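You operate a simulated robot arm through the tools that you are given. There is no shell and no other tool. Be economical: measure what you need, move in short steps, check, and stop when the job is done.

You run a simulated two-armed robot. Do the job below in one go: nothing can be reset, and whatever is moved stays where it is left.

## Task
Take the blue screen cloth from the top of the packing bench and lay it out flat on the top of the long grey bench.

It is judged by the outcome, as a careful person would: the job done as asked, and still so three seconds after it is handed in. It fails if anything else is knocked over, pushed out of place, dropped, spilled or broken. Flat cloth is picked up by pressing the open fingertips on it (5 to 10 N) and closing them slowly along it; thin cloth reads only 2 to 8 mm in the jaws.

## Robot
Two 7-joint arms with two-finger parallel grippers on one trunk, on a base that drives. Base frame: it is fixed to the floor where the robot stands at the start and does not move with it; the origin is under the middle of the robot, x ahead of it, y to its left, z up; the surface under the hand at the start is at about z = 0.76. Lengths are in m, angles in rad, forces in N, time in s.
The left shoulder is at the start at [0.07, 0.163, 1.02], the right one opposite. With the tool pointing down near the work surface each hand reaches from about 0.4 to 0.88 m from the robot's upright axis, wherever it stands, measured 20 degrees to its own side. Places, roughly: top of the long grey bench [-1.4, 1.4, 0.8]. Payload 3.43 kg a hand.
The TCP of each hand is the grasp point between the finger pads, 0.034 m short of the fingertips. In the tool frame z runs along the fingers and y along their closing line. The gripper opens to 0.128 m. The fingers are 0.024 m wide and 0.012 m thick; the gripper's body (0.048 by 0.13 m) begins 0.096 m behind the TCP.
Orientation is that of the tool frame in the base frame, as a unit quaternion [w, x, y, z]. With the fingers straight down and closing along the base's y, the tool's x points along the base's -x, its y along +y and its z along -z.

## Interface
- The arms move only by the tool jog_arm. It takes "left_plan", "right_plan" or both (then of equal length, played together; a hand with none holds still); each is a list of rows, each a list of 7 numbers: the shift along the tool's x, y, z in units of 20 mm (1.0 is 20 mm), then the turn, a rotation vector about the tool's x, y, z in units of 6 degrees (1.0 is 6 degrees), then the closure, from 0 (fully open) to 1 (shut). In form: [[tx, ty, tz, rx, ry, rz, claw], ...]. A call has 1 to 12 rows; each row shifts and turns the commanded pose from where the row before left it, along the tool's axes as they then stand. A call with a number of a shift or a turn outside -1 to 1 is refused whole. A row lasts 0.2 s, in which the tool goes at most 0.05 m and 0.15 rad; a call with a longer step from one row to the next is refused whole, and so is a gripper value outside its range. A pose out of reach is approached as far as the arm can. The call stops where the force on the tool passes 40 N (or 10 N more than at its start, if that is more) or the arm is blocked; 0.2 s more then pass. Each finger travels about 0.153 m/s and halts on what it meets, pressing with about 28 N; the grip force reading is that of the motor and also rises with nothing between the fingers. The clock runs only during rows and for 0.2 s after the last one: add rows that do not move to give the fingers time. It gives the time, the measured TCP pose, the force on the tool (base axes), the opening and the grip force at its end, in the units of the frame above (readings bear some noise), with the torque about the TCP (base axes, N m) and any sound that the robot's microphone picked up.
- Cameras (640 x 400 px; columns grow to the right, rows downward): "scene" is now at [0.1316, -0.0017, 1.2443]; the picture's right is [-0.08, -1.00, 0.00], its down [-0.68, 0.06, -0.74] and it looks along [0.73, -0.06, -0.68] (base axes); focal length 257 px, centre (320, 200). "left" rides on the left gripper at [0.076, 0.011, -0.16] in its tool frame; the picture's right is [-0.15, 0.99, 0.00], its down [-0.88, -0.13, -0.46] and it looks along [-0.45, -0.07, 0.89] (tool axes); focal length 234 px, centre (320, 200). "right" rides on the right gripper at [0.076, -0.011, -0.16] in its tool frame; the picture's right is [0.15, 0.99, 0.00], its down [-0.88, 0.13, -0.46] and it looks along [-0.45, 0.07, 0.89] (tool axes); focal length 234 px, centre (320, 200). There is no depth. A picture from a camera that has moved, and an enlarged one, comes with that camera's place and axes in the base frame and with its lens. The place of the scene camera against the robot may be out by one fixed shift of up to 0.012 m in any direction.
- capture(camera): a new picture of that camera. It takes no simulated time.
- raise_lower(by): slides the trunk up (or, below 0, down) by that many m; the arms and the scene camera ride with it, the base frame stays. It gives what a move gives, with no picture.
- drive_base(legs): drives the robot by 1 to 6 legs, each [ahead, left, turn to the left] in m, m and rad, along the robot's own axes; the way and the turn of a leg run together, so that a leg with both is an arc; at most 1.5 m and 3.142 rad a leg. The arms and the cameras ride along, it lands a little off, and it stops where it bumps. It gives what a move gives.
- pan_tilt(pan, tilt): turns the head with the scene camera to pan (to the left, within 1.501 rad either way) and tilt (down, from -0.506 to 1.204), counted from straight ahead of the robot. It gives what a move gives.
- zoom(camera, box): a new picture of the part [left, top, right, bottom] of that camera's present view, enlarged. It takes no simulated time.
- hand_in(): hands the job in; it is judged then, once.

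Work in short steps. Places have to be worked out from the pictures, the camera data and where the tool is seen: move nearer, look again, correct. Check each grasp and each placing, and mend what went wrong. You have 120 turns and 108 pictures in all, those below and enlarged ones among them. Open the grippers and draw the arms clear of the work before you hand the job in, unless the task says otherwise; then end with one line.

The tools are called as a command line: name --argument value ..., lists and objects as JSON in quotes. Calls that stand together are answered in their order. jog_arm: Moves the arms, as the interface text tells. Its arguments: {"type":"object","properties":{"left_plan":{"type":"array","items":{"type":"array","items":{"type":"number"}}},"right_plan":{"type":"array","items":{"type":"array","items":{"type":"number"}}}},"required":[]} The other tools are called the same way: raise_lower (by) slides the trunk up or down; drive_base (legs) drives the base; pan_tilt (pan, tilt) turns the head that bears the scene camera; capture (camera) takes a picture; zoom (camera, box) takes an enlarged picture of a part of a camera's view; hand_in () hands the job in.

At the start:

```text
time: 0.0
left_tcp_pos: [0.702, 0.165, 1.0005]
left_ee_rot: [0.0, -0.001, 1.0, -0.001]
left_contact_force: [-0.5, -0.9, 0.5]
left_wrist_torque: [0.0, -0.02, -0.01]
left_opening: 0.1281
left_finger_force: 0.0
right_tcp_pos: [0.4061, -0.326, 0.9368]
right_ee_rot: [0.0, 0.001, 1.0, 0.0]
right_contact_force: [-0.4, -0.6, -0.3]
right_wrist_torque: [-0.01, -0.03, 0.01]
right_opening: 0.1282
right_finger_force: 0.1
trunk travel left (down, up): [-0.5, 0.44]
robot x, y, heading: [0.0017, -0.0056, -0.002]
head pan, tilt: [-0.082, 0.744]
```

scene: 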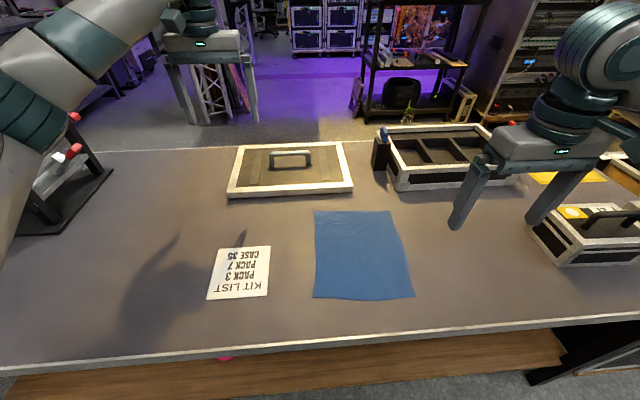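
right: 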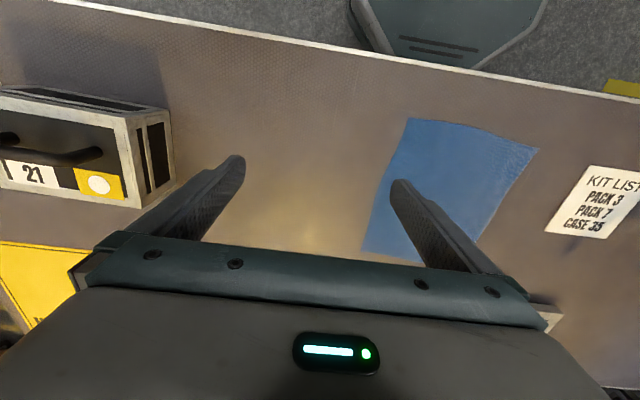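
left: 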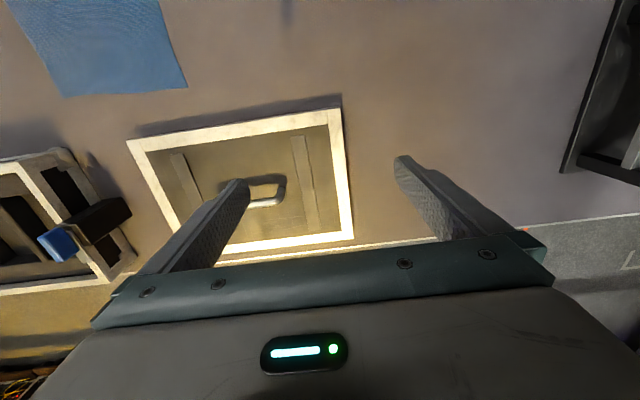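

The cloth lies at about x 0.36–0.61, y −0.23..−0.01 on the bench at z≈0.76. I look towards the long grey bench first so I can plan the drive.

pan_tilt --pan 1.5 --tilt 0.5

capture --camera "scene"

pan_tilt --pan -0.2 --tilt 0.95

capture --camera "scene"

```text
time: 1.6
left_tcp_pos: [0.7019, 0.164, 0.9996]
left_ee_rot: [0.0, -0.001, 1.0, 0.0]
left_contact_force: [-0.3, -0.3, -0.3]
left_wrist_torque: [0.01, 0.01, 0.02]
left_opening: 0.1278
left_finger_force: 0.1
right_tcp_pos: [0.4057, -0.3265, 0.9358]
right_ee_rot: [-0.001, 0.0, 1.0, 0.0]
right_contact_force: [0.7, -0.5, 0.0]
right_wrist_torque: [0.01, -0.03, 0.01]
right_opening: 0.1278
right_finger_force: 0.1
trunk travel left (down, up): [-0.5, 0.44]
robot x, y, heading: [0.001, 0.001, -0.005]
head pan, tilt: [1.499, 0.499]
```

```text
104 pictures are left
camera scene: at [0.0553, 0.0958, 1.2657], right [1.0, -0.07, 0.0], down [-0.03, -0.48, -0.88], along [0.06, 0.88, -0.48], focal length 257 px, centre (320, 200)
```

scene: 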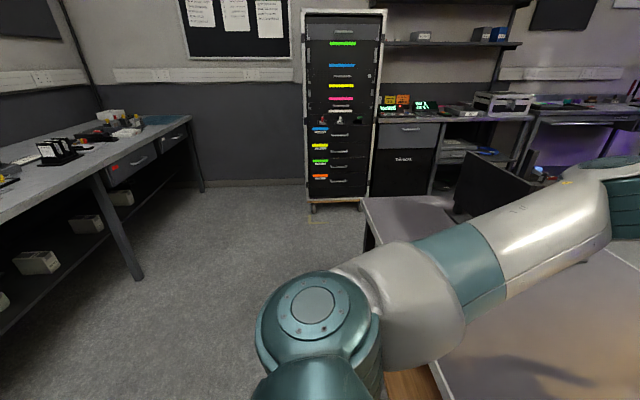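

```text
time: 3.4
left_tcp_pos: [0.7022, 0.1636, 0.9993]
left_ee_rot: [0.0, 0.0, 1.0, 0.001]
left_contact_force: [0.5, -0.4, -0.1]
left_wrist_torque: [0.01, 0.0, -0.02]
left_opening: 0.1277
left_finger_force: 0.0
right_tcp_pos: [0.4061, -0.3262, 0.9364]
right_ee_rot: [0.001, 0.0, 1.0, 0.0]
right_contact_force: [0.6, 1.0, -0.2]
right_wrist_torque: [0.0, 0.02, 0.01]
right_opening: 0.128
right_finger_force: 0.1
trunk travel left (down, up): [-0.5, 0.44]
robot x, y, heading: [0.0045, 0.0032, -0.001]
head pan, tilt: [-0.201, 0.949]
```

```text
103 pictures are left
camera scene: at [0.12, -0.0094, 1.2282], right [-0.2, -0.98, 0.0], down [-0.8, 0.16, -0.58], along [0.57, -0.12, -0.81], focal length 257 px, centre (320, 200)
```

scene: 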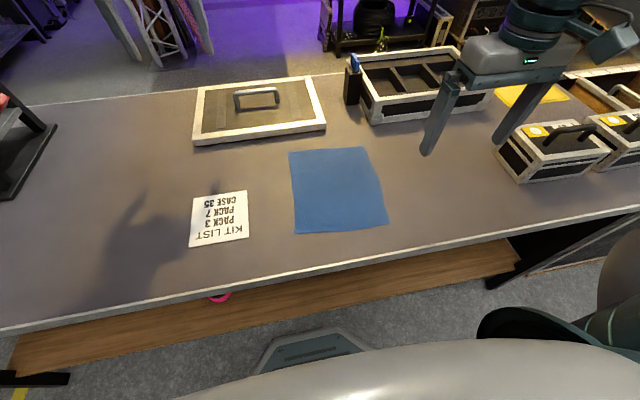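

The grey bench runs along y with its front edge near x≈−1, and there are items on it. For the pick I'll turn both hands 90° about the vertical, so the fingers close along x and the hands fit side by side on the far edge.

jog_arm --left_plan '[[0, 0, 0, 0, 0, 1, 0.3], [0, 0, 0, 0, 0, 1, 0.5], [0, 0, 0, 0, 0, 1, 0.75], [0, 0, 0, 0, 0, 1, 0.75], [0, 0, 0, 0, 0, 1, 0.75], [0, 0, 0, 0, 0, 1, 0.75], [0, 0, 0, 0, 0, 1, 0.75], [0, 0, 0, 0, 0, 1, 0.75], [0, 0, 0, 0, 0, 1, 0.75], [0, 0, 0, 0, 0, 1, 0.75], [0, 0, 0, 0, 0, 1, 0.75], [0, 0, 0, 0, 0, 1, 0.75]]' --right_plan '[[0, 0, 0, 0, 0, -1, 0.3], [0, 0, 0, 0, 0, -1, 0.5], [0, 0, 0, 0, 0, -1, 0.75], [0, 0, 0, 0, 0, -1, 0.75], [0, 0, 0, 0, 0, -1, 0.75], [0, 0, 0, 0, 0, -1, 0.75], [0, 0, 0, 0, 0, -1, 0.75], [0, 0, 0, 0, 0, -1, 0.75], [0, 0, 0, 0, 0, -1, 0.75], [0, 0, 0, 0, 0, -1, 0.75], [0, 0, 0, 0, 0, -1, 0.75], [0, 0, 0, 0, 0, -1, 0.75]]'

jog_arm --left_plan '[[0, 0, 0, 0, 0, 1, 0.75], [0, 0, 0, 0, 0, 1, 0.75], [0, 0, 0, 0, 0, 1, 0.75], [0, 0, 0, 0, 0, 0, 0.75]]' --right_plan '[[0, 0, 0, 0, 0, -1, 0.75], [0, 0, 0, 0, 0, -1, 0.75], [0, 0, 0, 0, 0, -1, 0.75], [0, 0, 0, 0, 0, 0, 0.75]]'

capture --camera "scene"

```text
time: 6.0
left_tcp_pos: [0.703, 0.1643, 1.0009]
left_ee_rot: [-0.001, 0.589, 0.808, 0.0]
left_contact_force: [-0.8, 0.8, -0.4]
left_wrist_torque: [-0.05, 0.03, -0.02]
left_opening: 0.0321
left_finger_force: 0.1
right_tcp_pos: [0.3947, -0.3076, 0.937]
right_ee_rot: [-0.001, -0.587, 0.81, 0.0]
right_contact_force: [0.7, 0.4, 0.4]
right_wrist_torque: [-0.03, 0.02, -0.04]
right_opening: 0.032
right_finger_force: 0.0
right hand out of reach, approached as far as the arm can: row 12
trunk travel left (down, up): [-0.5, 0.44]
robot x, y, heading: [0.0035, -0.0021, -0.002]
head pan, tilt: [-0.201, 0.949]
```

```text
time: 7.0
left_tcp_pos: [0.7036, 0.1643, 1.0003]
left_ee_rot: [0.0, 0.708, 0.707, 0.0]
left_contact_force: [0.0, 0.0, -0.2]
left_wrist_torque: [-0.03, 0.02, -0.01]
left_opening: 0.0322
left_finger_force: 0.2
right_tcp_pos: [0.3507, -0.2556, 0.9366]
right_ee_rot: [0.0, -0.707, 0.707, 0.0]
right_contact_force: [-0.5, 0.4, -0.6]
right_wrist_torque: [0.0, 0.0, 0.0]
right_opening: 0.0318
right_finger_force: 0.1
right hand out of reach, approached as far as the arm can: row 1, 2, 3
trunk travel left (down, up): [-0.5, 0.44]
robot x, y, heading: [-0.0017, 0.0013, -0.0]
head pan, tilt: [-0.201, 0.949]
```

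```text
102 pictures are left
camera scene: at [0.1198, -0.0099, 1.2282], right [-0.2, -0.98, 0.0], down [-0.8, 0.16, -0.58], along [0.57, -0.12, -0.81], focal length 257 px, centre (320, 200)
```

scene: 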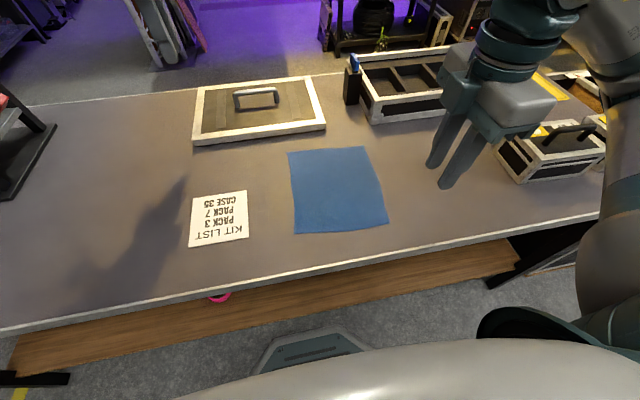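

The right hand was too close in for that turn and slid a little. I bring it over the right far corner first, then move the left over its corner.

jog_arm --right_plan '[[0, -1, 0, 0, 0, 0, 0.75], [0, -1, 0, 0, 0, 0, 0.75], [0, -1, 0, 0, 0, 0, 0.75], [0, -1, 0, 0, 0, 0, 0.75], [0, -1, 0, 0, 0, 0, 0.75], [0, -1, 0, 0, 0, 0, 0.75], [0, -1, 0, 0, 0, 0, 0.75], [0, -1, 0, 0, 0, 0, 0.75], [0, 0, 0, 0, 0, 0, 0.75]]' --left_plan '[[-1, -0.6, 0, 0, 0, 0, 0.75], [-1, -0.6, 0, 0, 0, 0, 0.75], [-1, -0.6, 0, 0, 0, 0, 0.75], [-1, -0.6, 0, 0, 0, 0, 0.75], [-1, -0.6, 0, 0, 0, 0, 0.75], [-1, -0.6, 0, 0, 0, 0, 0.75], [-1, -0.6, 0.6, 0, 0, 0, 0.75], [-1, -0.6, 0.6, 0, 0, 0, 0.75], [0, 0, 0.6, 0, 0, 0, 0.75]]'

capture --camera "scene"

```text
time: 9.0
left_tcp_pos: [0.6065, 0.0048, 0.963]
left_ee_rot: [-0.001, 0.707, 0.707, 0.0]
left_contact_force: [0.5, 0.2, 0.8]
left_wrist_torque: [-0.03, 0.03, 0.0]
left_opening: 0.0321
left_finger_force: 0.1
right_tcp_pos: [0.4191, -0.178, 0.9363]
right_ee_rot: [0.0, -0.707, 0.707, 0.0]
right_contact_force: [-0.5, -0.5, -0.4]
right_wrist_torque: [0.04, 0.02, 0.02]
right_opening: 0.032
right_finger_force: 0.0
right hand out of reach, approached as far as the arm can: row 1, 2, 3, 4, 5, 6, 7, 8
trunk travel left (down, up): [-0.5, 0.44]
robot x, y, heading: [-0.0008, 0.0048, 0.002]
head pan, tilt: [-0.201, 0.949]
```

```text
101 pictures are left
camera scene: at [0.1203, -0.0092, 1.2282], right [-0.2, -0.98, 0.0], down [-0.8, 0.16, -0.58], along [0.57, -0.12, -0.81], focal length 257 px, centre (320, 200)
```

scene: 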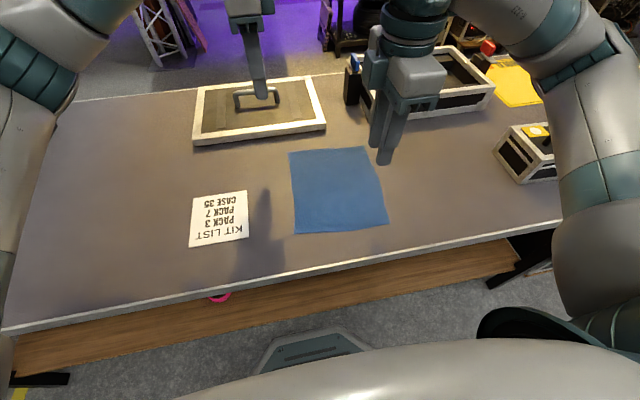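

The right arm seems caught on a joint limit close in with that yaw. I turn it back about 45°, then move out further and see what it reaches.

jog_arm --right_plan '[[0, 0, 0, 0, 0, 1, 0.75], [0, 0, 0, 0, 0, 1, 0.75], [0, 0, 0, 0, 0, 1, 0.75], [0, 0, 0, 0, 0, 1, 0.75], [0, 0, 0, 0, 0, 1, 0.75], [0, 0, 0, 0, 0, 1, 0.75], [0, 0, 0, 0, 0, 1, 0.75], [0, 0, 0, 0, 0, 1, 0.75], [0, 0, 0, 0, 0, 0, 0.75]]'

```text
time: 11.0
left_tcp_pos: [0.6052, 0.0047, 0.9634]
left_ee_rot: [-0.001, 0.707, 0.707, 0.0]
left_contact_force: [-0.3, 0.5, 0.2]
left_wrist_torque: [0.0, 0.0, 0.02]
left_opening: 0.0319
left_finger_force: 0.0
right_tcp_pos: [0.4161, -0.177, 0.9361]
right_ee_rot: [0.0, -0.358, 0.934, 0.0]
right_contact_force: [1.0, 0.3, 1.3]
right_wrist_torque: [-0.01, -0.01, 0.0]
right_opening: 0.032
right_finger_force: 0.1
trunk travel left (down, up): [-0.5, 0.44]
robot x, y, heading: [0.0008, -0.0036, 0.005]
head pan, tilt: [-0.201, 0.949]
```

Free again. I move the right hand out to about (0.57, −0.21).

jog_arm --right_plan '[[-0.66, -0.91, 0, 0, 0, 0, 0.75], [-0.66, -0.91, 0, 0, 0, 0, 0.75], [-0.66, -0.91, 0, 0, 0, 0, 0.75], [-0.66, -0.91, 0, 0, 0, 0, 0.75], [-0.66, -0.91, 0, 0, 0, 0, 0.75], [-0.66, -0.91, 0, 0, 0, 0, 0.75], [-0.66, -0.91, 0, 0, 0, 0, 0.75], [0, 0, 0, 0, 0, -1, 0.75], [0, 0, 0, 0, 0, -1, 0.75], [0, 0, 0, 0, 0, -1, 0.75], [0, 0, 0, 0, 0, -1, 0.75], [0, 0, 0, 0, 0, -1, 0.75]]'

```text
time: 13.6
left_tcp_pos: [0.6072, 0.0053, 0.9648]
left_ee_rot: [0.0, 0.707, 0.707, 0.0]
left_contact_force: [0.2, 0.5, 0.6]
left_wrist_torque: [0.01, 0.01, -0.01]
left_opening: 0.0319
left_finger_force: 0.1
right_tcp_pos: [0.5211, -0.1786, 0.9353]
right_ee_rot: [0.0, -0.587, 0.809, 0.0]
right_contact_force: [0.3, 0.5, 0.1]
right_wrist_torque: [0.03, -0.01, 0.01]
right_opening: 0.0322
right_finger_force: 0.0
right hand out of reach, approached as far as the arm can: row 11, 12
trunk travel left (down, up): [-0.5, 0.44]
robot x, y, heading: [0.0003, 0.0009, 0.002]
head pan, tilt: [-0.201, 0.949]
```

The right wrist's yaw limit is about 70°. I'll use ±60° yaw on both hands, which pinches each far corner across its diagonal. Next I hover both hands over their corners at z≈0.90.

jog_arm --right_plan '[[0, 0, 0, 0, 0, 1, 0.75], [0, 0, 0, 0, 0, 1, 0.75], [0.1, -0.8, 0, 0, 0, 0, 0.75], [0.1, -0.8, 0, 0, 0, 0, 0.75], [0, -0.8, 0, 0, 0, 0, 0.75], [0, -0.66, 0.9, 0, 0, 0, 0.75], [0, 0, 0.85, 0, 0, 0, 0.75], [0, 0, 0, 0, 0, 0, 0.75]]' --left_plan '[[0, 0, 0, 0, 0, -1, 0.75], [0, 0, 0, 0, 0, -1, 0.75], [0, 0, 0, 0, 0, -1, 0.75], [0, 0, 0, 0, 0, -1, 0.75], [0, 0, 0, 0, 0, -1, 0.75], [-0.86, -0.96, 1, 0, 0, 0, 0.75], [-0.86, -0.96, 1, 0, 0, 0, 0.75], [0, 0, 1, 0, 0, 0, 0.75]]'

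capture --camera "scene"

capture --camera "right"

capture --camera "left"

```text
time: 15.4
left_tcp_pos: [0.5917, -0.0444, 0.9037]
left_ee_rot: [0.0, 0.499, 0.867, -0.002]
left_contact_force: [0.4, 0.3, 0.4]
left_wrist_torque: [-0.01, 0.02, -0.01]
left_opening: 0.0322
left_finger_force: 0.1
right_tcp_pos: [0.5732, -0.2117, 0.8994]
right_ee_rot: [-0.001, -0.499, 0.867, 0.001]
right_contact_force: [0.1, -0.1, 0.4]
right_wrist_torque: [-0.04, 0.02, 0.01]
right_opening: 0.0318
right_finger_force: 0.0
trunk travel left (down, up): [-0.5, 0.44]
robot x, y, heading: [0.0003, 0.003, -0.004]
head pan, tilt: [-0.201, 0.949]
```

```text
100 pictures are left
camera scene: at [0.1205, -0.0089, 1.2282], right [-0.2, -0.98, 0.0], down [-0.8, 0.16, -0.58], along [0.57, -0.12, -0.81], focal length 257 px, centre (320, 200)
```

scene: 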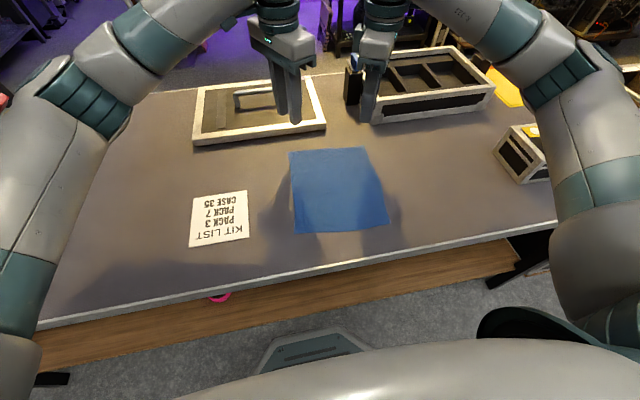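

```text
99 pictures are left
camera right: at [0.5445, -0.2828, 1.0597], right [-0.93, 0.37, 0.0], down [0.33, 0.83, 0.46], along [0.17, 0.42, -0.89], focal length 234 px, centre (320, 200)
```

right: 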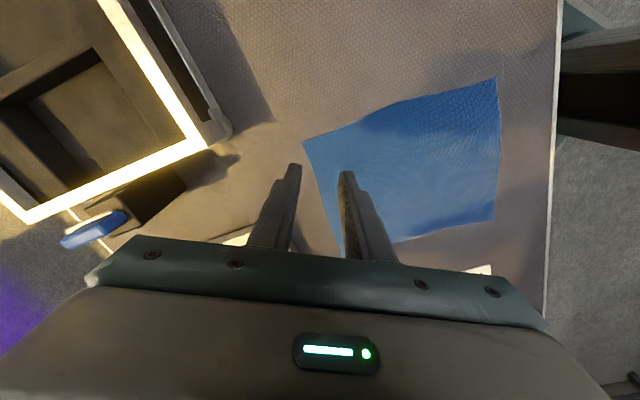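

```text
98 pictures are left
camera left: at [0.5622, 0.0272, 1.0636], right [0.93, 0.37, 0.0], down [0.33, -0.83, 0.46], along [0.17, -0.42, -0.89], focal length 234 px, centre (320, 200)
```

left: 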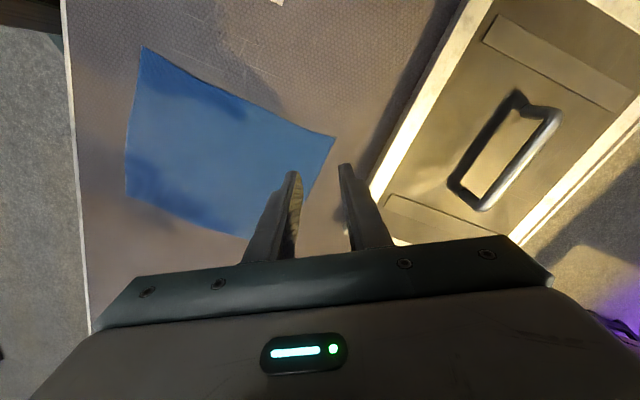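

From the wrist cameras the far corners are at about (0.603, −0.022) and (0.592, −0.225). I correct slightly inward and go down to just above the cloth.

jog_arm --left_plan '[[0.67, -0.76, 0.6, 0, 0, 0, 0.75], [0, 0, 1, 0, 0, 0, 0.75], [0, 0, 1, 0, 0, 0, 0.75], [0, 0, 1, 0, 0, 0, 0.75], [0, 0, 0.9, 0, 0, 0, 0.75], [0, 0, 0.5, 0, 0, 0, 0.75], [0, 0, 0, 0, 0, 0, 0.75]]' --right_plan '[[0.12, 0.6, 0.6, 0, 0, 0, 0.75], [0, 0, 1, 0, 0, 0, 0.75], [0, 0, 1, 0, 0, 0, 0.75], [0, 0, 1, 0, 0, 0, 0.75], [0, 0, 0.8, 0, 0, 0, 0.75], [0, 0, 0.4, 0, 0, 0, 0.75], [0, 0, 0, 0, 0, 0, 0.75]]'

capture --camera "right"

capture --camera "left"

```text
time: 17.0
left_tcp_pos: [0.5698, -0.042, 0.8051]
left_ee_rot: [0.0, 0.5, 0.866, 0.0]
left_contact_force: [1.0, 0.3, 0.0]
left_wrist_torque: [0.0, 0.04, 0.01]
left_opening: 0.0318
left_finger_force: 0.0
right_tcp_pos: [0.5602, -0.2081, 0.805]
right_ee_rot: [0.0, -0.501, 0.866, -0.001]
right_contact_force: [-0.8, -0.1, 0.3]
right_wrist_torque: [-0.02, 0.03, 0.01]
right_opening: 0.0322
right_finger_force: 0.1
trunk travel left (down, up): [-0.5, 0.44]
robot x, y, heading: [0.0015, 0.0036, -0.002]
head pan, tilt: [-0.201, 0.949]
```

```text
97 pictures are left
camera right: at [0.5321, -0.2786, 0.9646], right [-0.93, 0.37, 0.0], down [0.33, 0.83, 0.46], along [0.17, 0.42, -0.89], focal length 234 px, centre (320, 200)
```

right: 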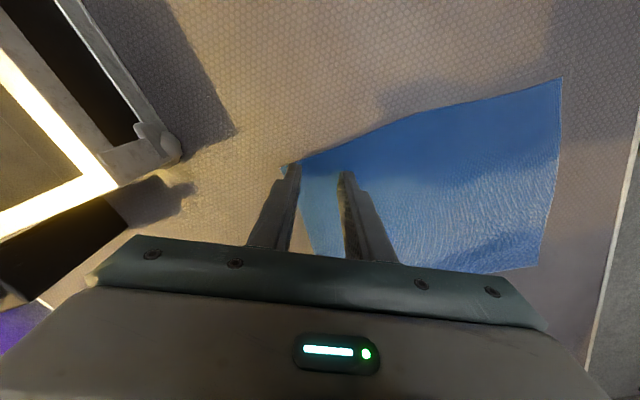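

```text
96 pictures are left
camera left: at [0.5403, 0.0289, 0.9649], right [0.93, 0.37, 0.0], down [0.33, -0.83, 0.46], along [0.17, -0.42, -0.89], focal length 234 px, centre (320, 200)
```

left: 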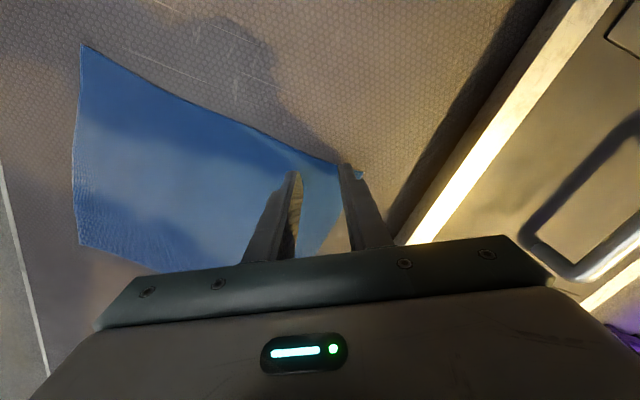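

Both fingertips are nearly on the corners. I shift 8 mm further onto the cloth and come down gently, reading the force.

jog_arm --left_plan '[[-0.4, 0, 0, 0, 0, 0, 0.75], [0, 0, 0.2, 0, 0, 0, 0.75], [0, 0, 0.2, 0, 0, 0, 0.75], [0, 0, 0.1, 0, 0, 0, 0.75], [0, 0, 0.1, 0, 0, 0, 0.75], [0, 0, 0, 0, 0, 0, 0.75]]' --right_plan '[[-0.4, 0, 0, 0, 0, 0, 0.75], [0, 0, 0.2, 0, 0, 0, 0.75], [0, 0, 0.2, 0, 0, 0, 0.75], [0, 0, 0.1, 0, 0, 0, 0.75], [0, 0, 0.1, 0, 0, 0, 0.75], [0, 0, 0, 0, 0, 0, 0.75]]'

```text
time: 18.4
left_tcp_pos: [0.5741, -0.0479, 0.7947]
left_ee_rot: [0.001, 0.5, 0.866, 0.0]
left_contact_force: [2.7, -2.5, 12.9]
left_wrist_torque: [0.0, -0.2, -0.07]
left_opening: 0.0319
left_finger_force: 0.1
right_tcp_pos: [0.5637, -0.2004, 0.7956]
right_ee_rot: [0.001, -0.499, 0.866, -0.001]
right_contact_force: [0.7, 0.5, 7.2]
right_wrist_torque: [-0.02, -0.09, 0.04]
right_opening: 0.032
right_finger_force: 0.2
trunk travel left (down, up): [-0.5, 0.44]
robot x, y, heading: [0.0005, -0.0028, 0.001]
head pan, tilt: [-0.201, 0.949]
```

Contact: left 13 N, right 7 N. I ease the left up by under 1 mm, then close both slowly.

jog_arm --left_plan '[[0, 0, -0.03, 0, 0, 0, 0.75], [0, 0, 0, 0, 0, 0, 0.78], [0, 0, 0, 0, 0, 0, 0.81], [0, 0, 0, 0, 0, 0, 0.84], [0, 0, 0, 0, 0, 0, 0.87], [0, 0, 0, 0, 0, 0, 0.9], [0, 0, 0, 0, 0, 0, 0.92], [0, 0, 0, 0, 0, 0, 0.94], [0, 0, 0, 0, 0, 0, 0.96], [0, 0, 0, 0, 0, 0, 0.98], [0, 0, 0, 0, 0, 0, 1], [0, 0, 0, 0, 0, 0, 1]]' --right_plan '[[0, 0, 0, 0, 0, 0, 0.75], [0, 0, 0, 0, 0, 0, 0.78], [0, 0, 0, 0, 0, 0, 0.81], [0, 0, 0, 0, 0, 0, 0.84], [0, 0, 0, 0, 0, 0, 0.87], [0, 0, 0, 0, 0, 0, 0.9], [0, 0, 0, 0, 0, 0, 0.92], [0, 0, 0, 0, 0, 0, 0.94], [0, 0, 0, 0, 0, 0, 0.96], [0, 0, 0, 0, 0, 0, 0.98], [0, 0, 0, 0, 0, 0, 1], [0, 0, 0, 0, 0, 0, 1]]'

capture --camera "right"

capture --camera "left"

```text
time: 21.0
left_tcp_pos: [0.574, -0.0471, 0.796]
left_ee_rot: [0.001, 0.5, 0.866, 0.001]
left_contact_force: [0.9, -3.6, 14.1]
left_wrist_torque: [-0.05, 0.0, 0.0]
left_opening: 0.0019
left_finger_force: 27.7
right_tcp_pos: [0.5633, -0.2014, 0.7952]
right_ee_rot: [0.002, -0.501, 0.866, 0.0]
right_contact_force: [0.7, 3.0, 14.3]
right_wrist_torque: [0.08, -0.06, 0.03]
right_opening: 0.0019
right_finger_force: 28.1
trunk travel left (down, up): [-0.5, 0.44]
robot x, y, heading: [-0.0015, 0.0015, -0.001]
head pan, tilt: [-0.201, 0.949]
```

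```text
95 pictures are left
camera right: at [0.5345, -0.272, 0.9542], right [-0.93, 0.37, 0.0], down [0.33, 0.83, 0.46], along [0.17, 0.42, -0.89], focal length 234 px, centre (320, 200)
```

right: 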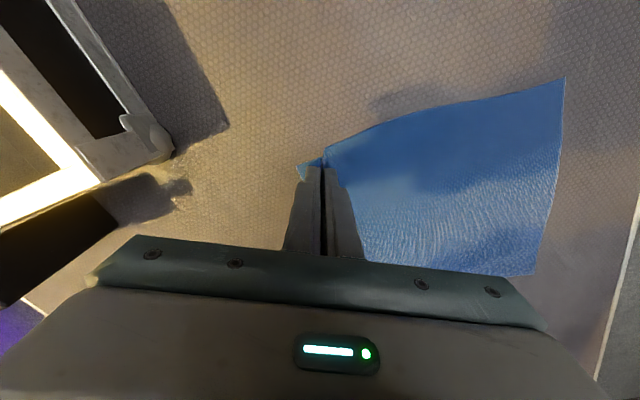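

```text
94 pictures are left
camera left: at [0.5435, 0.0232, 0.955], right [0.93, 0.37, 0.0], down [0.33, -0.83, 0.46], along [0.17, -0.42, -0.89], focal length 234 px, centre (320, 200)
```

left: 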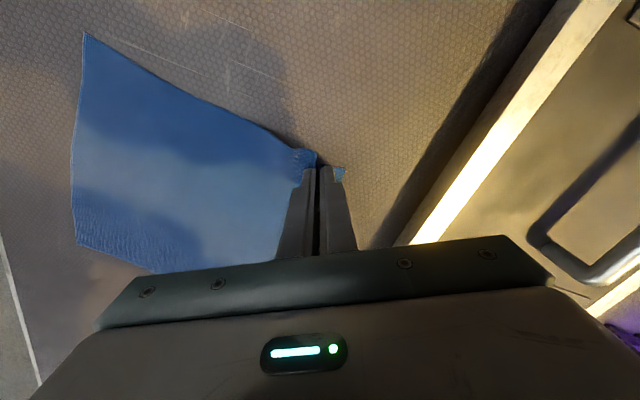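

Both jaws read 1.9 mm with cloth gathered between them. I lift 8 cm and look.

jog_arm --left_plan '[[0, 0, -0.3, 0, 0, 0, 1], [0, 0, -0.5, 0, 0, 0, 1], [0, 0, -0.7, 0, 0, 0, 1], [0, 0, -0.8, 0, 0, 0, 1], [0, 0, -0.8, 0, 0, 0, 1], [0, 0, -0.8, 0, 0, 0, 1], [0, 0, 0, 0, 0, 0, 1]]' --right_plan '[[0, 0, -0.3, 0, 0, 0, 1], [0, 0, -0.5, 0, 0, 0, 1], [0, 0, -0.7, 0, 0, 0, 1], [0, 0, -0.8, 0, 0, 0, 1], [0, 0, -0.8, 0, 0, 0, 1], [0, 0, -0.8, 0, 0, 0, 1], [0, 0, 0, 0, 0, 0, 1]]'

capture --camera "scene"

```text
time: 22.6
left_tcp_pos: [0.5731, -0.0479, 0.8706]
left_ee_rot: [0.0, 0.5, 0.866, 0.0]
left_contact_force: [0.7, -3.7, 0.2]
left_wrist_torque: [-0.1, 0.01, -0.02]
left_opening: 0.0018
left_finger_force: 28.1
right_tcp_pos: [0.5641, -0.2016, 0.8703]
right_ee_rot: [0.0, -0.5, 0.866, 0.0]
right_contact_force: [-0.6, 3.8, 0.4]
right_wrist_torque: [0.14, 0.0, 0.03]
right_opening: 0.0021
right_finger_force: 28.3
trunk travel left (down, up): [-0.5, 0.44]
robot x, y, heading: [0.0001, 0.0003, 0.004]
head pan, tilt: [-0.201, 0.949]
```

```text
93 pictures are left
camera scene: at [0.1204, -0.0096, 1.2281], right [-0.2, -0.98, 0.0], down [-0.8, 0.16, -0.58], along [0.57, -0.12, -0.81], focal length 257 px, centre (320, 200)
```

scene: 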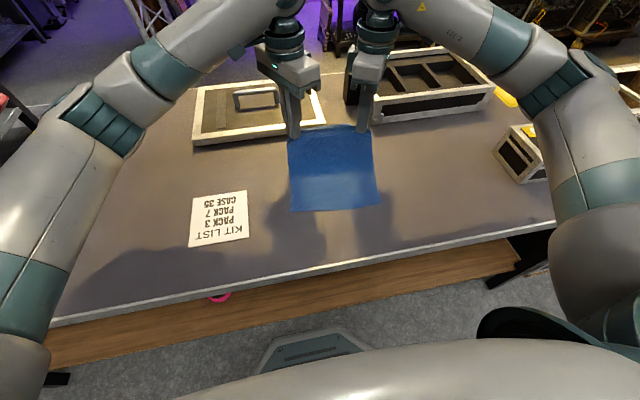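

The cloth hangs cleanly from both corners. I raise the trunk 0.4 m, back off from the bench and turn left to see the grey bench.

raise_lower --by 0.4

drive_base --legs '[[-0.25, 0, 0]]'

pan_tilt --pan 1.5 --tilt 0.6

capture --camera "scene"

```text
time: 26.4
left_tcp_pos: [0.5738, -0.0477, 1.2707]
left_ee_rot: [0.0, 0.5, 0.866, 0.001]
left_contact_force: [0.6, -3.1, -0.3]
left_wrist_torque: [-0.11, 0.02, -0.05]
left_opening: 0.0018
left_finger_force: 28.4
right_tcp_pos: [0.5633, -0.2008, 1.271]
right_ee_rot: [0.0, -0.499, 0.866, 0.0]
right_contact_force: [0.5, 3.1, -1.2]
right_wrist_torque: [0.11, -0.02, 0.06]
right_opening: 0.0018
right_finger_force: 28.0
trunk travel left (down, up): [-0.9, 0.04]
robot x, y, heading: [-0.0003, 0.0006, -0.0]
head pan, tilt: [-0.201, 0.949]
```

```text
time: 28.2
left_tcp_pos: [0.328, -0.0499, 1.2696]
left_ee_rot: [-0.001, 0.502, 0.865, 0.0]
left_contact_force: [-0.8, -2.7, 1.1]
left_wrist_torque: [-0.14, 0.04, 0.0]
left_opening: 0.002
left_finger_force: 28.3
right_tcp_pos: [0.3181, -0.2027, 1.2694]
right_ee_rot: [-0.001, -0.498, 0.867, 0.001]
right_contact_force: [0.7, 3.6, 0.2]
right_wrist_torque: [0.09, 0.01, 0.02]
right_opening: 0.0019
right_finger_force: 28.0
trunk travel left (down, up): [-0.9, 0.04]
robot x, y, heading: [-0.2477, 0.002, -0.003]
head pan, tilt: [-0.201, 0.949]
```

```text
time: 29.9
left_tcp_pos: [0.3257, -0.0485, 1.2695]
left_ee_rot: [0.0, 0.501, 0.865, -0.001]
left_contact_force: [0.4, -3.0, -0.3]
left_wrist_torque: [-0.11, -0.01, 0.0]
left_opening: 0.0019
left_finger_force: 27.9
right_tcp_pos: [0.317, -0.2026, 1.2703]
right_ee_rot: [0.0, -0.499, 0.867, 0.0]
right_contact_force: [0.6, 2.8, 1.2]
right_wrist_torque: [0.11, -0.02, 0.04]
right_opening: 0.002
right_finger_force: 28.1
trunk travel left (down, up): [-0.9, 0.04]
robot x, y, heading: [-0.2462, 0.0058, 0.003]
head pan, tilt: [1.499, 0.6]
```

```text
92 pictures are left
camera scene: at [-0.1911, 0.0934, 1.6566], right [1.0, -0.08, 0.0], down [-0.04, -0.56, -0.83], along [0.06, 0.82, -0.56], focal length 257 px, centre (320, 200)
```

scene: 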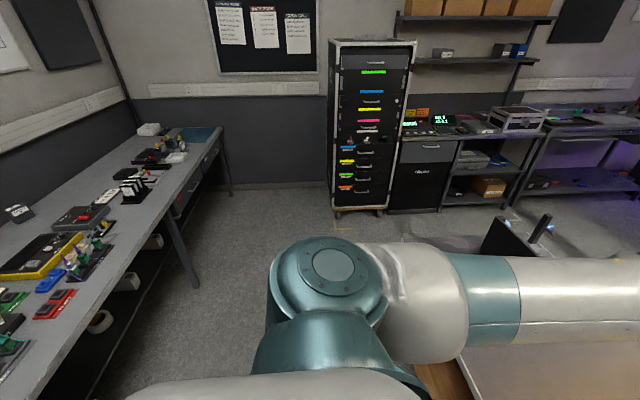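

There is a lot on the bench, so I need to find a clear patch. I turn the robot 90° left on the spot and look along the bench.

drive_base --legs '[[0, 0, 0.8], [0, 0, 0.77]]'

pan_tilt --pan 1.0 --tilt 0.6

capture --camera "scene"

```text
time: 34.5
left_tcp_pos: [-0.1938, 0.5737, 1.271]
left_ee_rot: [0.0, -0.254, 0.967, 0.001]
left_contact_force: [3.0, -0.7, 0.3]
left_wrist_torque: [0.02, -0.06, -0.02]
left_opening: 0.0018
left_finger_force: 27.7
right_tcp_pos: [-0.0399, 0.5628, 1.2714]
right_ee_rot: [0.0, 0.964, -0.264, 0.0]
right_contact_force: [-3.3, 0.4, -1.0]
right_wrist_torque: [0.01, 0.05, -0.02]
right_opening: 0.002
right_finger_force: 28.0
trunk travel left (down, up): [-0.9, 0.04]
robot x, y, heading: [-0.2499, -0.0005, 1.562]
head pan, tilt: [1.499, 0.6]
```

```text
time: 35.4
left_tcp_pos: [-0.1945, 0.5735, 1.2708]
left_ee_rot: [0.0, -0.254, 0.967, 0.0]
left_contact_force: [2.6, 0.0, -1.1]
left_wrist_torque: [0.02, -0.07, -0.02]
left_opening: 0.0018
left_finger_force: 28.1
right_tcp_pos: [-0.0404, 0.5622, 1.2699]
right_ee_rot: [-0.001, 0.965, -0.264, 0.0]
right_contact_force: [-3.2, 0.2, -0.5]
right_wrist_torque: [-0.03, 0.06, 0.02]
right_opening: 0.0018
right_finger_force: 28.3
trunk travel left (down, up): [-0.9, 0.04]
robot x, y, heading: [-0.2462, 0.0012, 1.56]
head pan, tilt: [1.0, 0.6]
```

```text
91 pictures are left
camera scene: at [-0.3222, 0.1044, 1.6566], right [0.55, 0.84, 0.0], down [0.47, -0.31, -0.82], along [-0.69, 0.45, -0.57], focal length 257 px, centre (320, 200)
```

scene: 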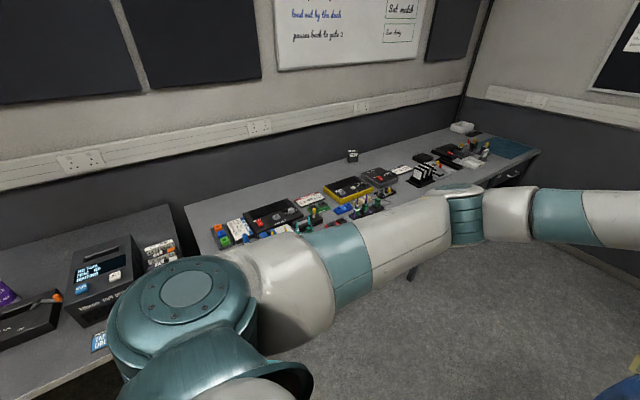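

The clear strip seems to lie along the front, but the arm hides it. I drive up to about y≈1.2 and turn to face the bench.

drive_base --legs '[[1.2, 0, 0], [0, 0, 0.8], [0, 0, 0.78]]'

pan_tilt --pan 0.0 --tilt 0.75

capture --camera "scene"

```text
time: 45.6
left_tcp_pos: [-0.8106, 1.24, 1.2708]
left_ee_rot: [0.001, 0.867, -0.499, 0.001]
left_contact_force: [-0.3, 3.4, -0.2]
left_wrist_torque: [0.11, 0.0, 0.02]
left_opening: 0.002
left_finger_force: 28.2
right_tcp_pos: [-0.8016, 1.3933, 1.2699]
right_ee_rot: [0.0, 0.866, 0.501, 0.0]
right_contact_force: [-0.5, -3.5, -0.6]
right_wrist_torque: [-0.09, 0.02, 0.02]
right_opening: 0.002
right_finger_force: 28.2
trunk travel left (down, up): [-0.9, 0.04]
robot x, y, heading: [-0.2378, 1.1926, -3.14]
head pan, tilt: [1.0, 0.6]
```

```text
time: 46.9
left_tcp_pos: [-0.8111, 1.2391, 1.2713]
left_ee_rot: [0.001, 0.866, -0.5, 0.0]
left_contact_force: [0.3, 1.8, 0.4]
left_wrist_torque: [0.12, 0.01, -0.02]
left_opening: 0.002
left_finger_force: 28.1
right_tcp_pos: [-0.8021, 1.3933, 1.2704]
right_ee_rot: [0.0, 0.866, 0.501, 0.0]
right_contact_force: [-0.3, -1.2, -0.5]
right_wrist_torque: [-0.1, 0.02, -0.01]
right_opening: 0.0022
right_finger_force: 27.9
trunk travel left (down, up): [-0.9, 0.04]
robot x, y, heading: [-0.237, 1.1896, -3.139]
head pan, tilt: [0.0, 0.75]
```

```text
90 pictures are left
camera scene: at [-0.3728, 1.1977, 1.6437], right [0.0, 1.0, 0.0], down [0.68, 0.0, -0.73], along [-0.73, 0.0, -0.68], focal length 257 px, centre (320, 200)
```

scene: 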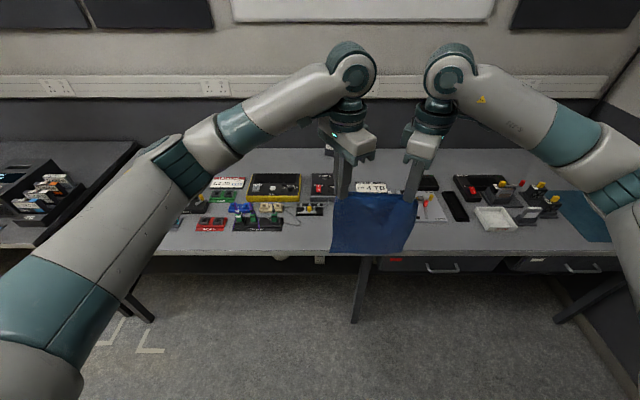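

The bench spans x from about −0.98 to −1.73. The cloth hides the middle part, so I use the wrist cameras to look beneath it.

capture --camera "left"

capture --camera "right"

zoom --camera "scene" --box '[150, 130, 640, 290]'

```text
89 pictures are left
camera left: at [-0.7843, 1.167, 1.4308], right [-0.93, -0.37, 0.0], down [-0.33, 0.83, 0.46], along [-0.17, 0.42, -0.89], focal length 234 px, centre (320, 200)
```

left: 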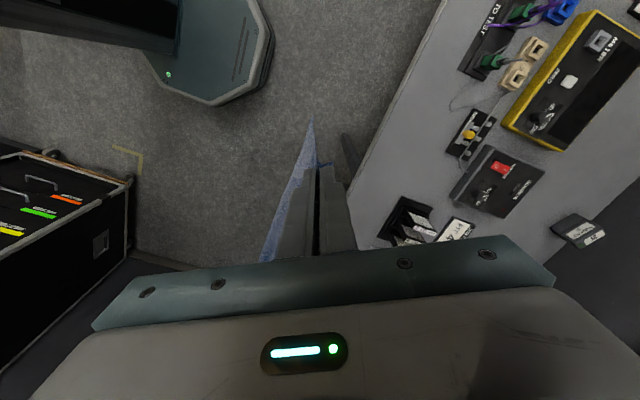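

```text
88 pictures are left
camera right: at [-0.7744, 1.4645, 1.4299], right [0.93, -0.37, 0.0], down [-0.33, -0.83, 0.46], along [-0.17, -0.42, -0.89], focal length 234 px, centre (320, 200)
```

right: 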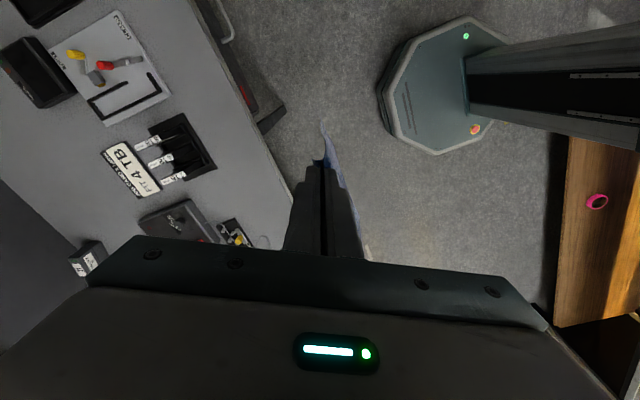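

```text
1.31 times, centred on (395, 210) of scene
camera zoom: at [-0.3728, 1.1977, 1.6437], right [0.0, 1.0, 0.0], down [0.68, 0.0, -0.73], along [-0.73, 0.0, -0.68], focal length 336 px, centre (222, 187)
```

zoom: 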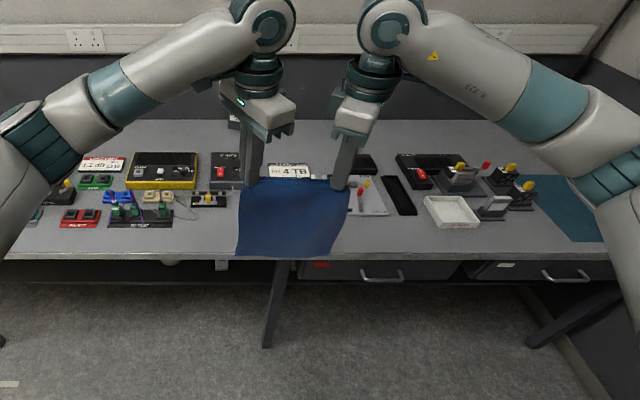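

The gaps look tight: the front strip is about 0.2 m deep near y 1.03–1.36. I slide along to survey the right end of the bench.

drive_base --legs '[[0, -0.65, 0]]'

pan_tilt --pan 0.0 --tilt 0.85

capture --camera "scene"

pan_tilt --pan 0.6 --tilt 0.85

capture --camera "scene"

```text
time: 50.5
left_tcp_pos: [-0.8086, 1.8968, 1.2704]
left_ee_rot: [-0.001, 0.864, -0.504, 0.001]
left_contact_force: [0.7, 2.9, -0.2]
left_wrist_torque: [0.07, -0.01, -0.03]
left_opening: 0.0019
left_finger_force: 28.3
right_tcp_pos: [-0.7977, 2.0521, 1.27]
right_ee_rot: [0.001, 0.868, 0.496, -0.001]
right_contact_force: [-0.9, -3.9, -0.1]
right_wrist_torque: [-0.07, -0.03, 0.03]
right_opening: 0.0018
right_finger_force: 28.1
trunk travel left (down, up): [-0.9, 0.04]
robot x, y, heading: [-0.2395, 1.8469, 3.131]
head pan, tilt: [0.0, 0.75]
```

```text
time: 51.1
left_tcp_pos: [-0.8082, 1.8973, 1.271]
left_ee_rot: [0.0, 0.864, -0.504, 0.0]
left_contact_force: [-0.4, 1.9, -0.3]
left_wrist_torque: [0.06, 0.0, -0.04]
left_opening: 0.0019
left_finger_force: 28.3
right_tcp_pos: [-0.7984, 2.0528, 1.2702]
right_ee_rot: [0.0, 0.868, 0.496, 0.0]
right_contact_force: [0.6, -2.8, -0.9]
right_wrist_torque: [-0.09, 0.03, 0.02]
right_opening: 0.0018
right_finger_force: 27.6
trunk travel left (down, up): [-0.9, 0.04]
robot x, y, heading: [-0.2391, 1.848, 3.135]
head pan, tilt: [0.0, 0.85]
```

```text
86 pictures are left
camera scene: at [-0.3655, 1.8527, 1.6357], right [0.01, 1.0, 0.0], down [0.75, -0.01, -0.66], along [-0.66, 0.01, -0.75], focal length 257 px, centre (320, 200)
```

scene: 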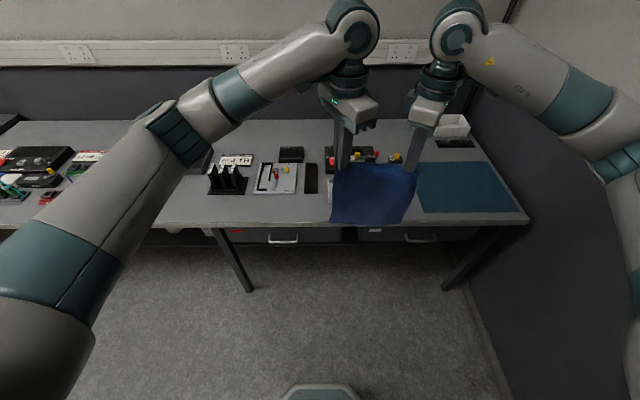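

```text
time: 52.1
left_tcp_pos: [-0.808, 1.8981, 1.2718]
left_ee_rot: [0.0, 0.864, -0.504, 0.0]
left_contact_force: [0.6, 3.1, -0.8]
left_wrist_torque: [0.06, 0.03, 0.02]
left_opening: 0.0019
left_finger_force: 28.0
right_tcp_pos: [-0.7977, 2.0515, 1.2699]
right_ee_rot: [0.0, 0.868, 0.497, 0.0]
right_contact_force: [-0.1, -1.6, 0.3]
right_wrist_torque: [-0.07, 0.0, -0.02]
right_opening: 0.0019
right_finger_force: 27.7
trunk travel left (down, up): [-0.9, 0.04]
robot x, y, heading: [-0.2348, 1.8508, 3.129]
head pan, tilt: [0.6, 0.85]
```

```text
85 pictures are left
camera scene: at [-0.3523, 1.8084, 1.6357], right [-0.56, 0.83, 0.0], down [0.62, 0.42, -0.66], along [-0.55, -0.37, -0.75], focal length 257 px, centre (320, 200)
```

scene: 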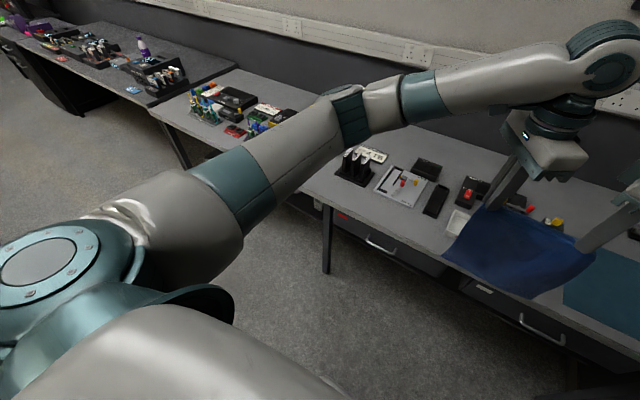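

The teal mat at the right end is the only large clear area. I look more closely at it and at the strip beside it.

pan_tilt --pan -0.35 --tilt 0.8

zoom --camera "scene" --box '[200, 120, 520, 320]'

capture --camera "left"

capture --camera "right"

```text
time: 53.4
left_tcp_pos: [-0.8083, 1.899, 1.2707]
left_ee_rot: [-0.001, 0.864, -0.504, 0.0]
left_contact_force: [0.4, 1.9, -0.1]
left_wrist_torque: [0.11, 0.0, -0.02]
left_opening: 0.0019
left_finger_force: 27.8
right_tcp_pos: [-0.7968, 2.0516, 1.2713]
right_ee_rot: [-0.001, 0.868, 0.496, -0.001]
right_contact_force: [0.1, -1.5, 0.1]
right_wrist_torque: [-0.07, -0.01, 0.0]
right_opening: 0.0018
right_finger_force: 28.1
trunk travel left (down, up): [-0.9, 0.04]
robot x, y, heading: [-0.2361, 1.8481, 3.13]
head pan, tilt: [-0.351, 0.799]
```

```text
2.00 times, centred on (360, 220) of scene
camera zoom: at [-0.3629, 1.8804, 1.6397], right [0.35, 0.94, 0.0], down [0.67, -0.25, -0.7], along [-0.65, 0.24, -0.72], focal length 514 px, centre (240, 160)
```

zoom: 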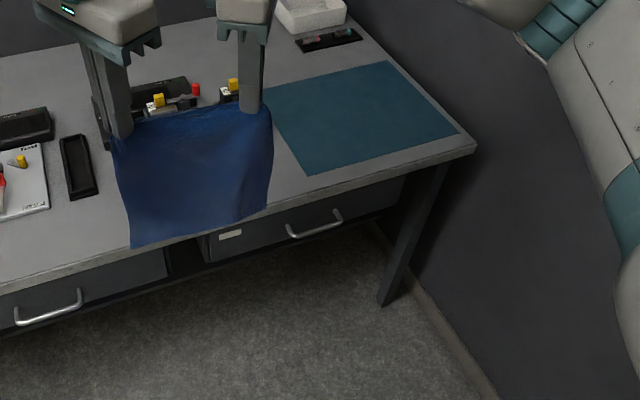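

```text
83 pictures are left
camera left: at [-0.7821, 1.826, 1.4309], right [-0.93, -0.36, 0.0], down [-0.32, 0.83, 0.46], along [-0.16, 0.43, -0.89], focal length 234 px, centre (320, 200)
```

left: 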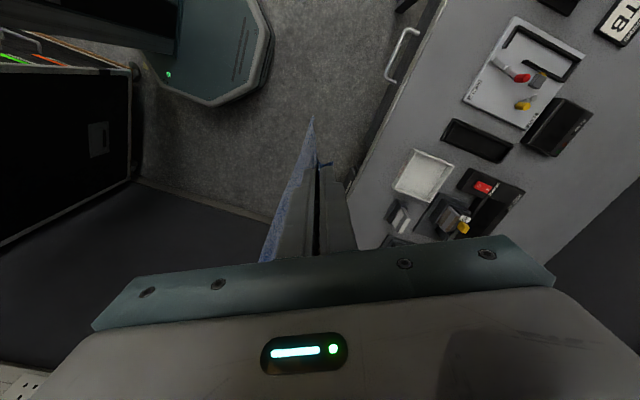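

```text
82 pictures are left
camera right: at [-0.7692, 2.1234, 1.4299], right [0.93, -0.38, 0.0], down [-0.33, -0.82, 0.46], along [-0.17, -0.42, -0.89], focal length 234 px, centre (320, 200)
```

right: 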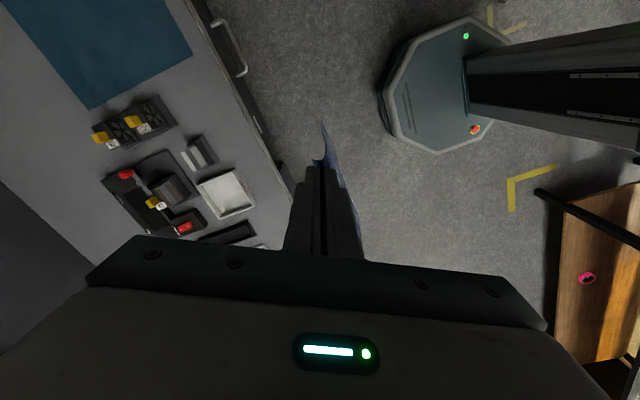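

The mat is thin, flat and empty (about x −1.34..−1.02, y 2.28..2.68) and forms the bench's only clear spot, so I'll lay the cloth there. To keep the right elbow off the wall I'll approach at a heading of about 140°; first I centre the hands ahead of the robot.

jog_arm --left_plan '[[0.5, 0.29, 0, 0, 0, 0, 1], [0.77, 0.446, 0, 0, 0, 0, 1], [0.77, 0.446, 0, 0, 0, 0, 1], [0.77, 0.446, 0, 0, 0, 0, 1], [0.77, 0.446, 0, 0, 0, 0, 1], [0.77, 0.446, 0, 0, 0, 0, 1], [0.5, 0.29, 0, 0, 0, 0, 1], [0.5, 0.29, 0, 0, 0, 0, 1], [0, 0, 0, 0, 0, 0, 1]]' --right_plan '[[-0.5, 0.29, 0, 0, 0, 0, 1], [-0.77, 0.446, 0, 0, 0, 0, 1], [-0.77, 0.446, 0, 0, 0, 0, 1], [-0.77, 0.446, 0, 0, 0, 0, 1], [-0.77, 0.446, 0, 0, 0, 0, 1], [-0.77, 0.446, 0, 0, 0, 0, 1], [-0.5, 0.29, 0, 0, 0, 0, 1], [-0.5, 0.29, 0, 0, 0, 0, 1], [0, 0, 0, 0, 0, 0, 1]]'

drive_base --legs '[[0, 0, -0.687]]'

pan_tilt --pan 0.0 --tilt 0.8

capture --camera "scene"

```text
time: 55.4
left_tcp_pos: [-0.8081, 1.7761, 1.2701]
left_ee_rot: [0.0, 0.864, -0.503, 0.0]
left_contact_force: [-0.1, 3.8, -1.5]
left_wrist_torque: [0.05, -0.01, -0.04]
left_opening: 0.002
left_finger_force: 27.7
right_tcp_pos: [-0.7981, 1.9292, 1.2699]
right_ee_rot: [0.001, 0.868, 0.496, 0.0]
right_contact_force: [0.4, -2.4, 0.3]
right_wrist_torque: [-0.07, 0.02, 0.01]
right_opening: 0.0019
right_finger_force: 28.1
trunk travel left (down, up): [-0.9, 0.04]
robot x, y, heading: [-0.2364, 1.8484, 3.13]
head pan, tilt: [-0.351, 0.799]
```

```text
time: 57.6
left_tcp_pos: [-0.7232, 2.1562, 1.2708]
left_ee_rot: [0.0, -0.642, 0.766, 0.0]
left_contact_force: [1.6, 2.2, 0.2]
left_wrist_torque: [0.05, -0.04, 0.0]
left_opening: 0.0018
left_finger_force: 28.0
right_tcp_pos: [-0.6171, 2.2683, 1.2706]
right_ee_rot: [0.0, 0.985, 0.173, 0.0]
right_contact_force: [-1.4, -1.6, 0.3]
right_wrist_torque: [-0.07, 0.02, 0.05]
right_opening: 0.0018
right_finger_force: 28.4
trunk travel left (down, up): [-0.9, 0.04]
robot x, y, heading: [-0.2347, 1.8495, 2.442]
head pan, tilt: [-0.351, 0.799]
```

```text
time: 58.5
left_tcp_pos: [-0.723, 2.1576, 1.2708]
left_ee_rot: [0.0, -0.642, 0.767, 0.0]
left_contact_force: [2.1, 1.8, 0.2]
left_wrist_torque: [-0.01, -0.04, -0.01]
left_opening: 0.0018
left_finger_force: 27.9
right_tcp_pos: [-0.6161, 2.2683, 1.271]
right_ee_rot: [0.0, 0.985, 0.173, 0.0]
right_contact_force: [-0.6, -0.7, 0.7]
right_wrist_torque: [-0.04, 0.07, 0.04]
right_opening: 0.0016
right_finger_force: 27.9
trunk travel left (down, up): [-0.9, 0.04]
robot x, y, heading: [-0.2365, 1.8427, 2.444]
head pan, tilt: [0.0, 0.799]
```

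```text
81 pictures are left
camera scene: at [-0.3369, 1.9364, 1.6397], right [0.65, 0.76, 0.0], down [0.55, -0.46, -0.7], along [-0.53, 0.45, -0.72], focal length 257 px, centre (320, 200)
```

scene: 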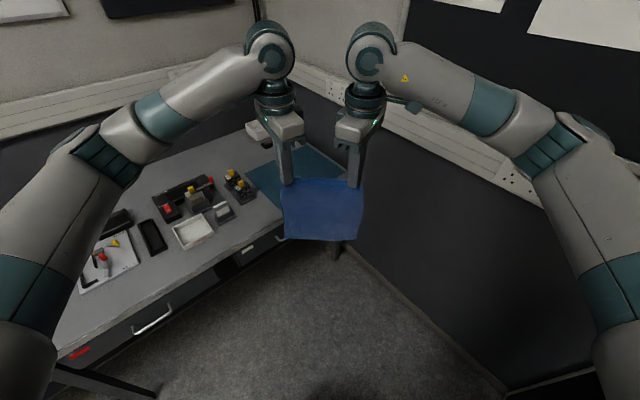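

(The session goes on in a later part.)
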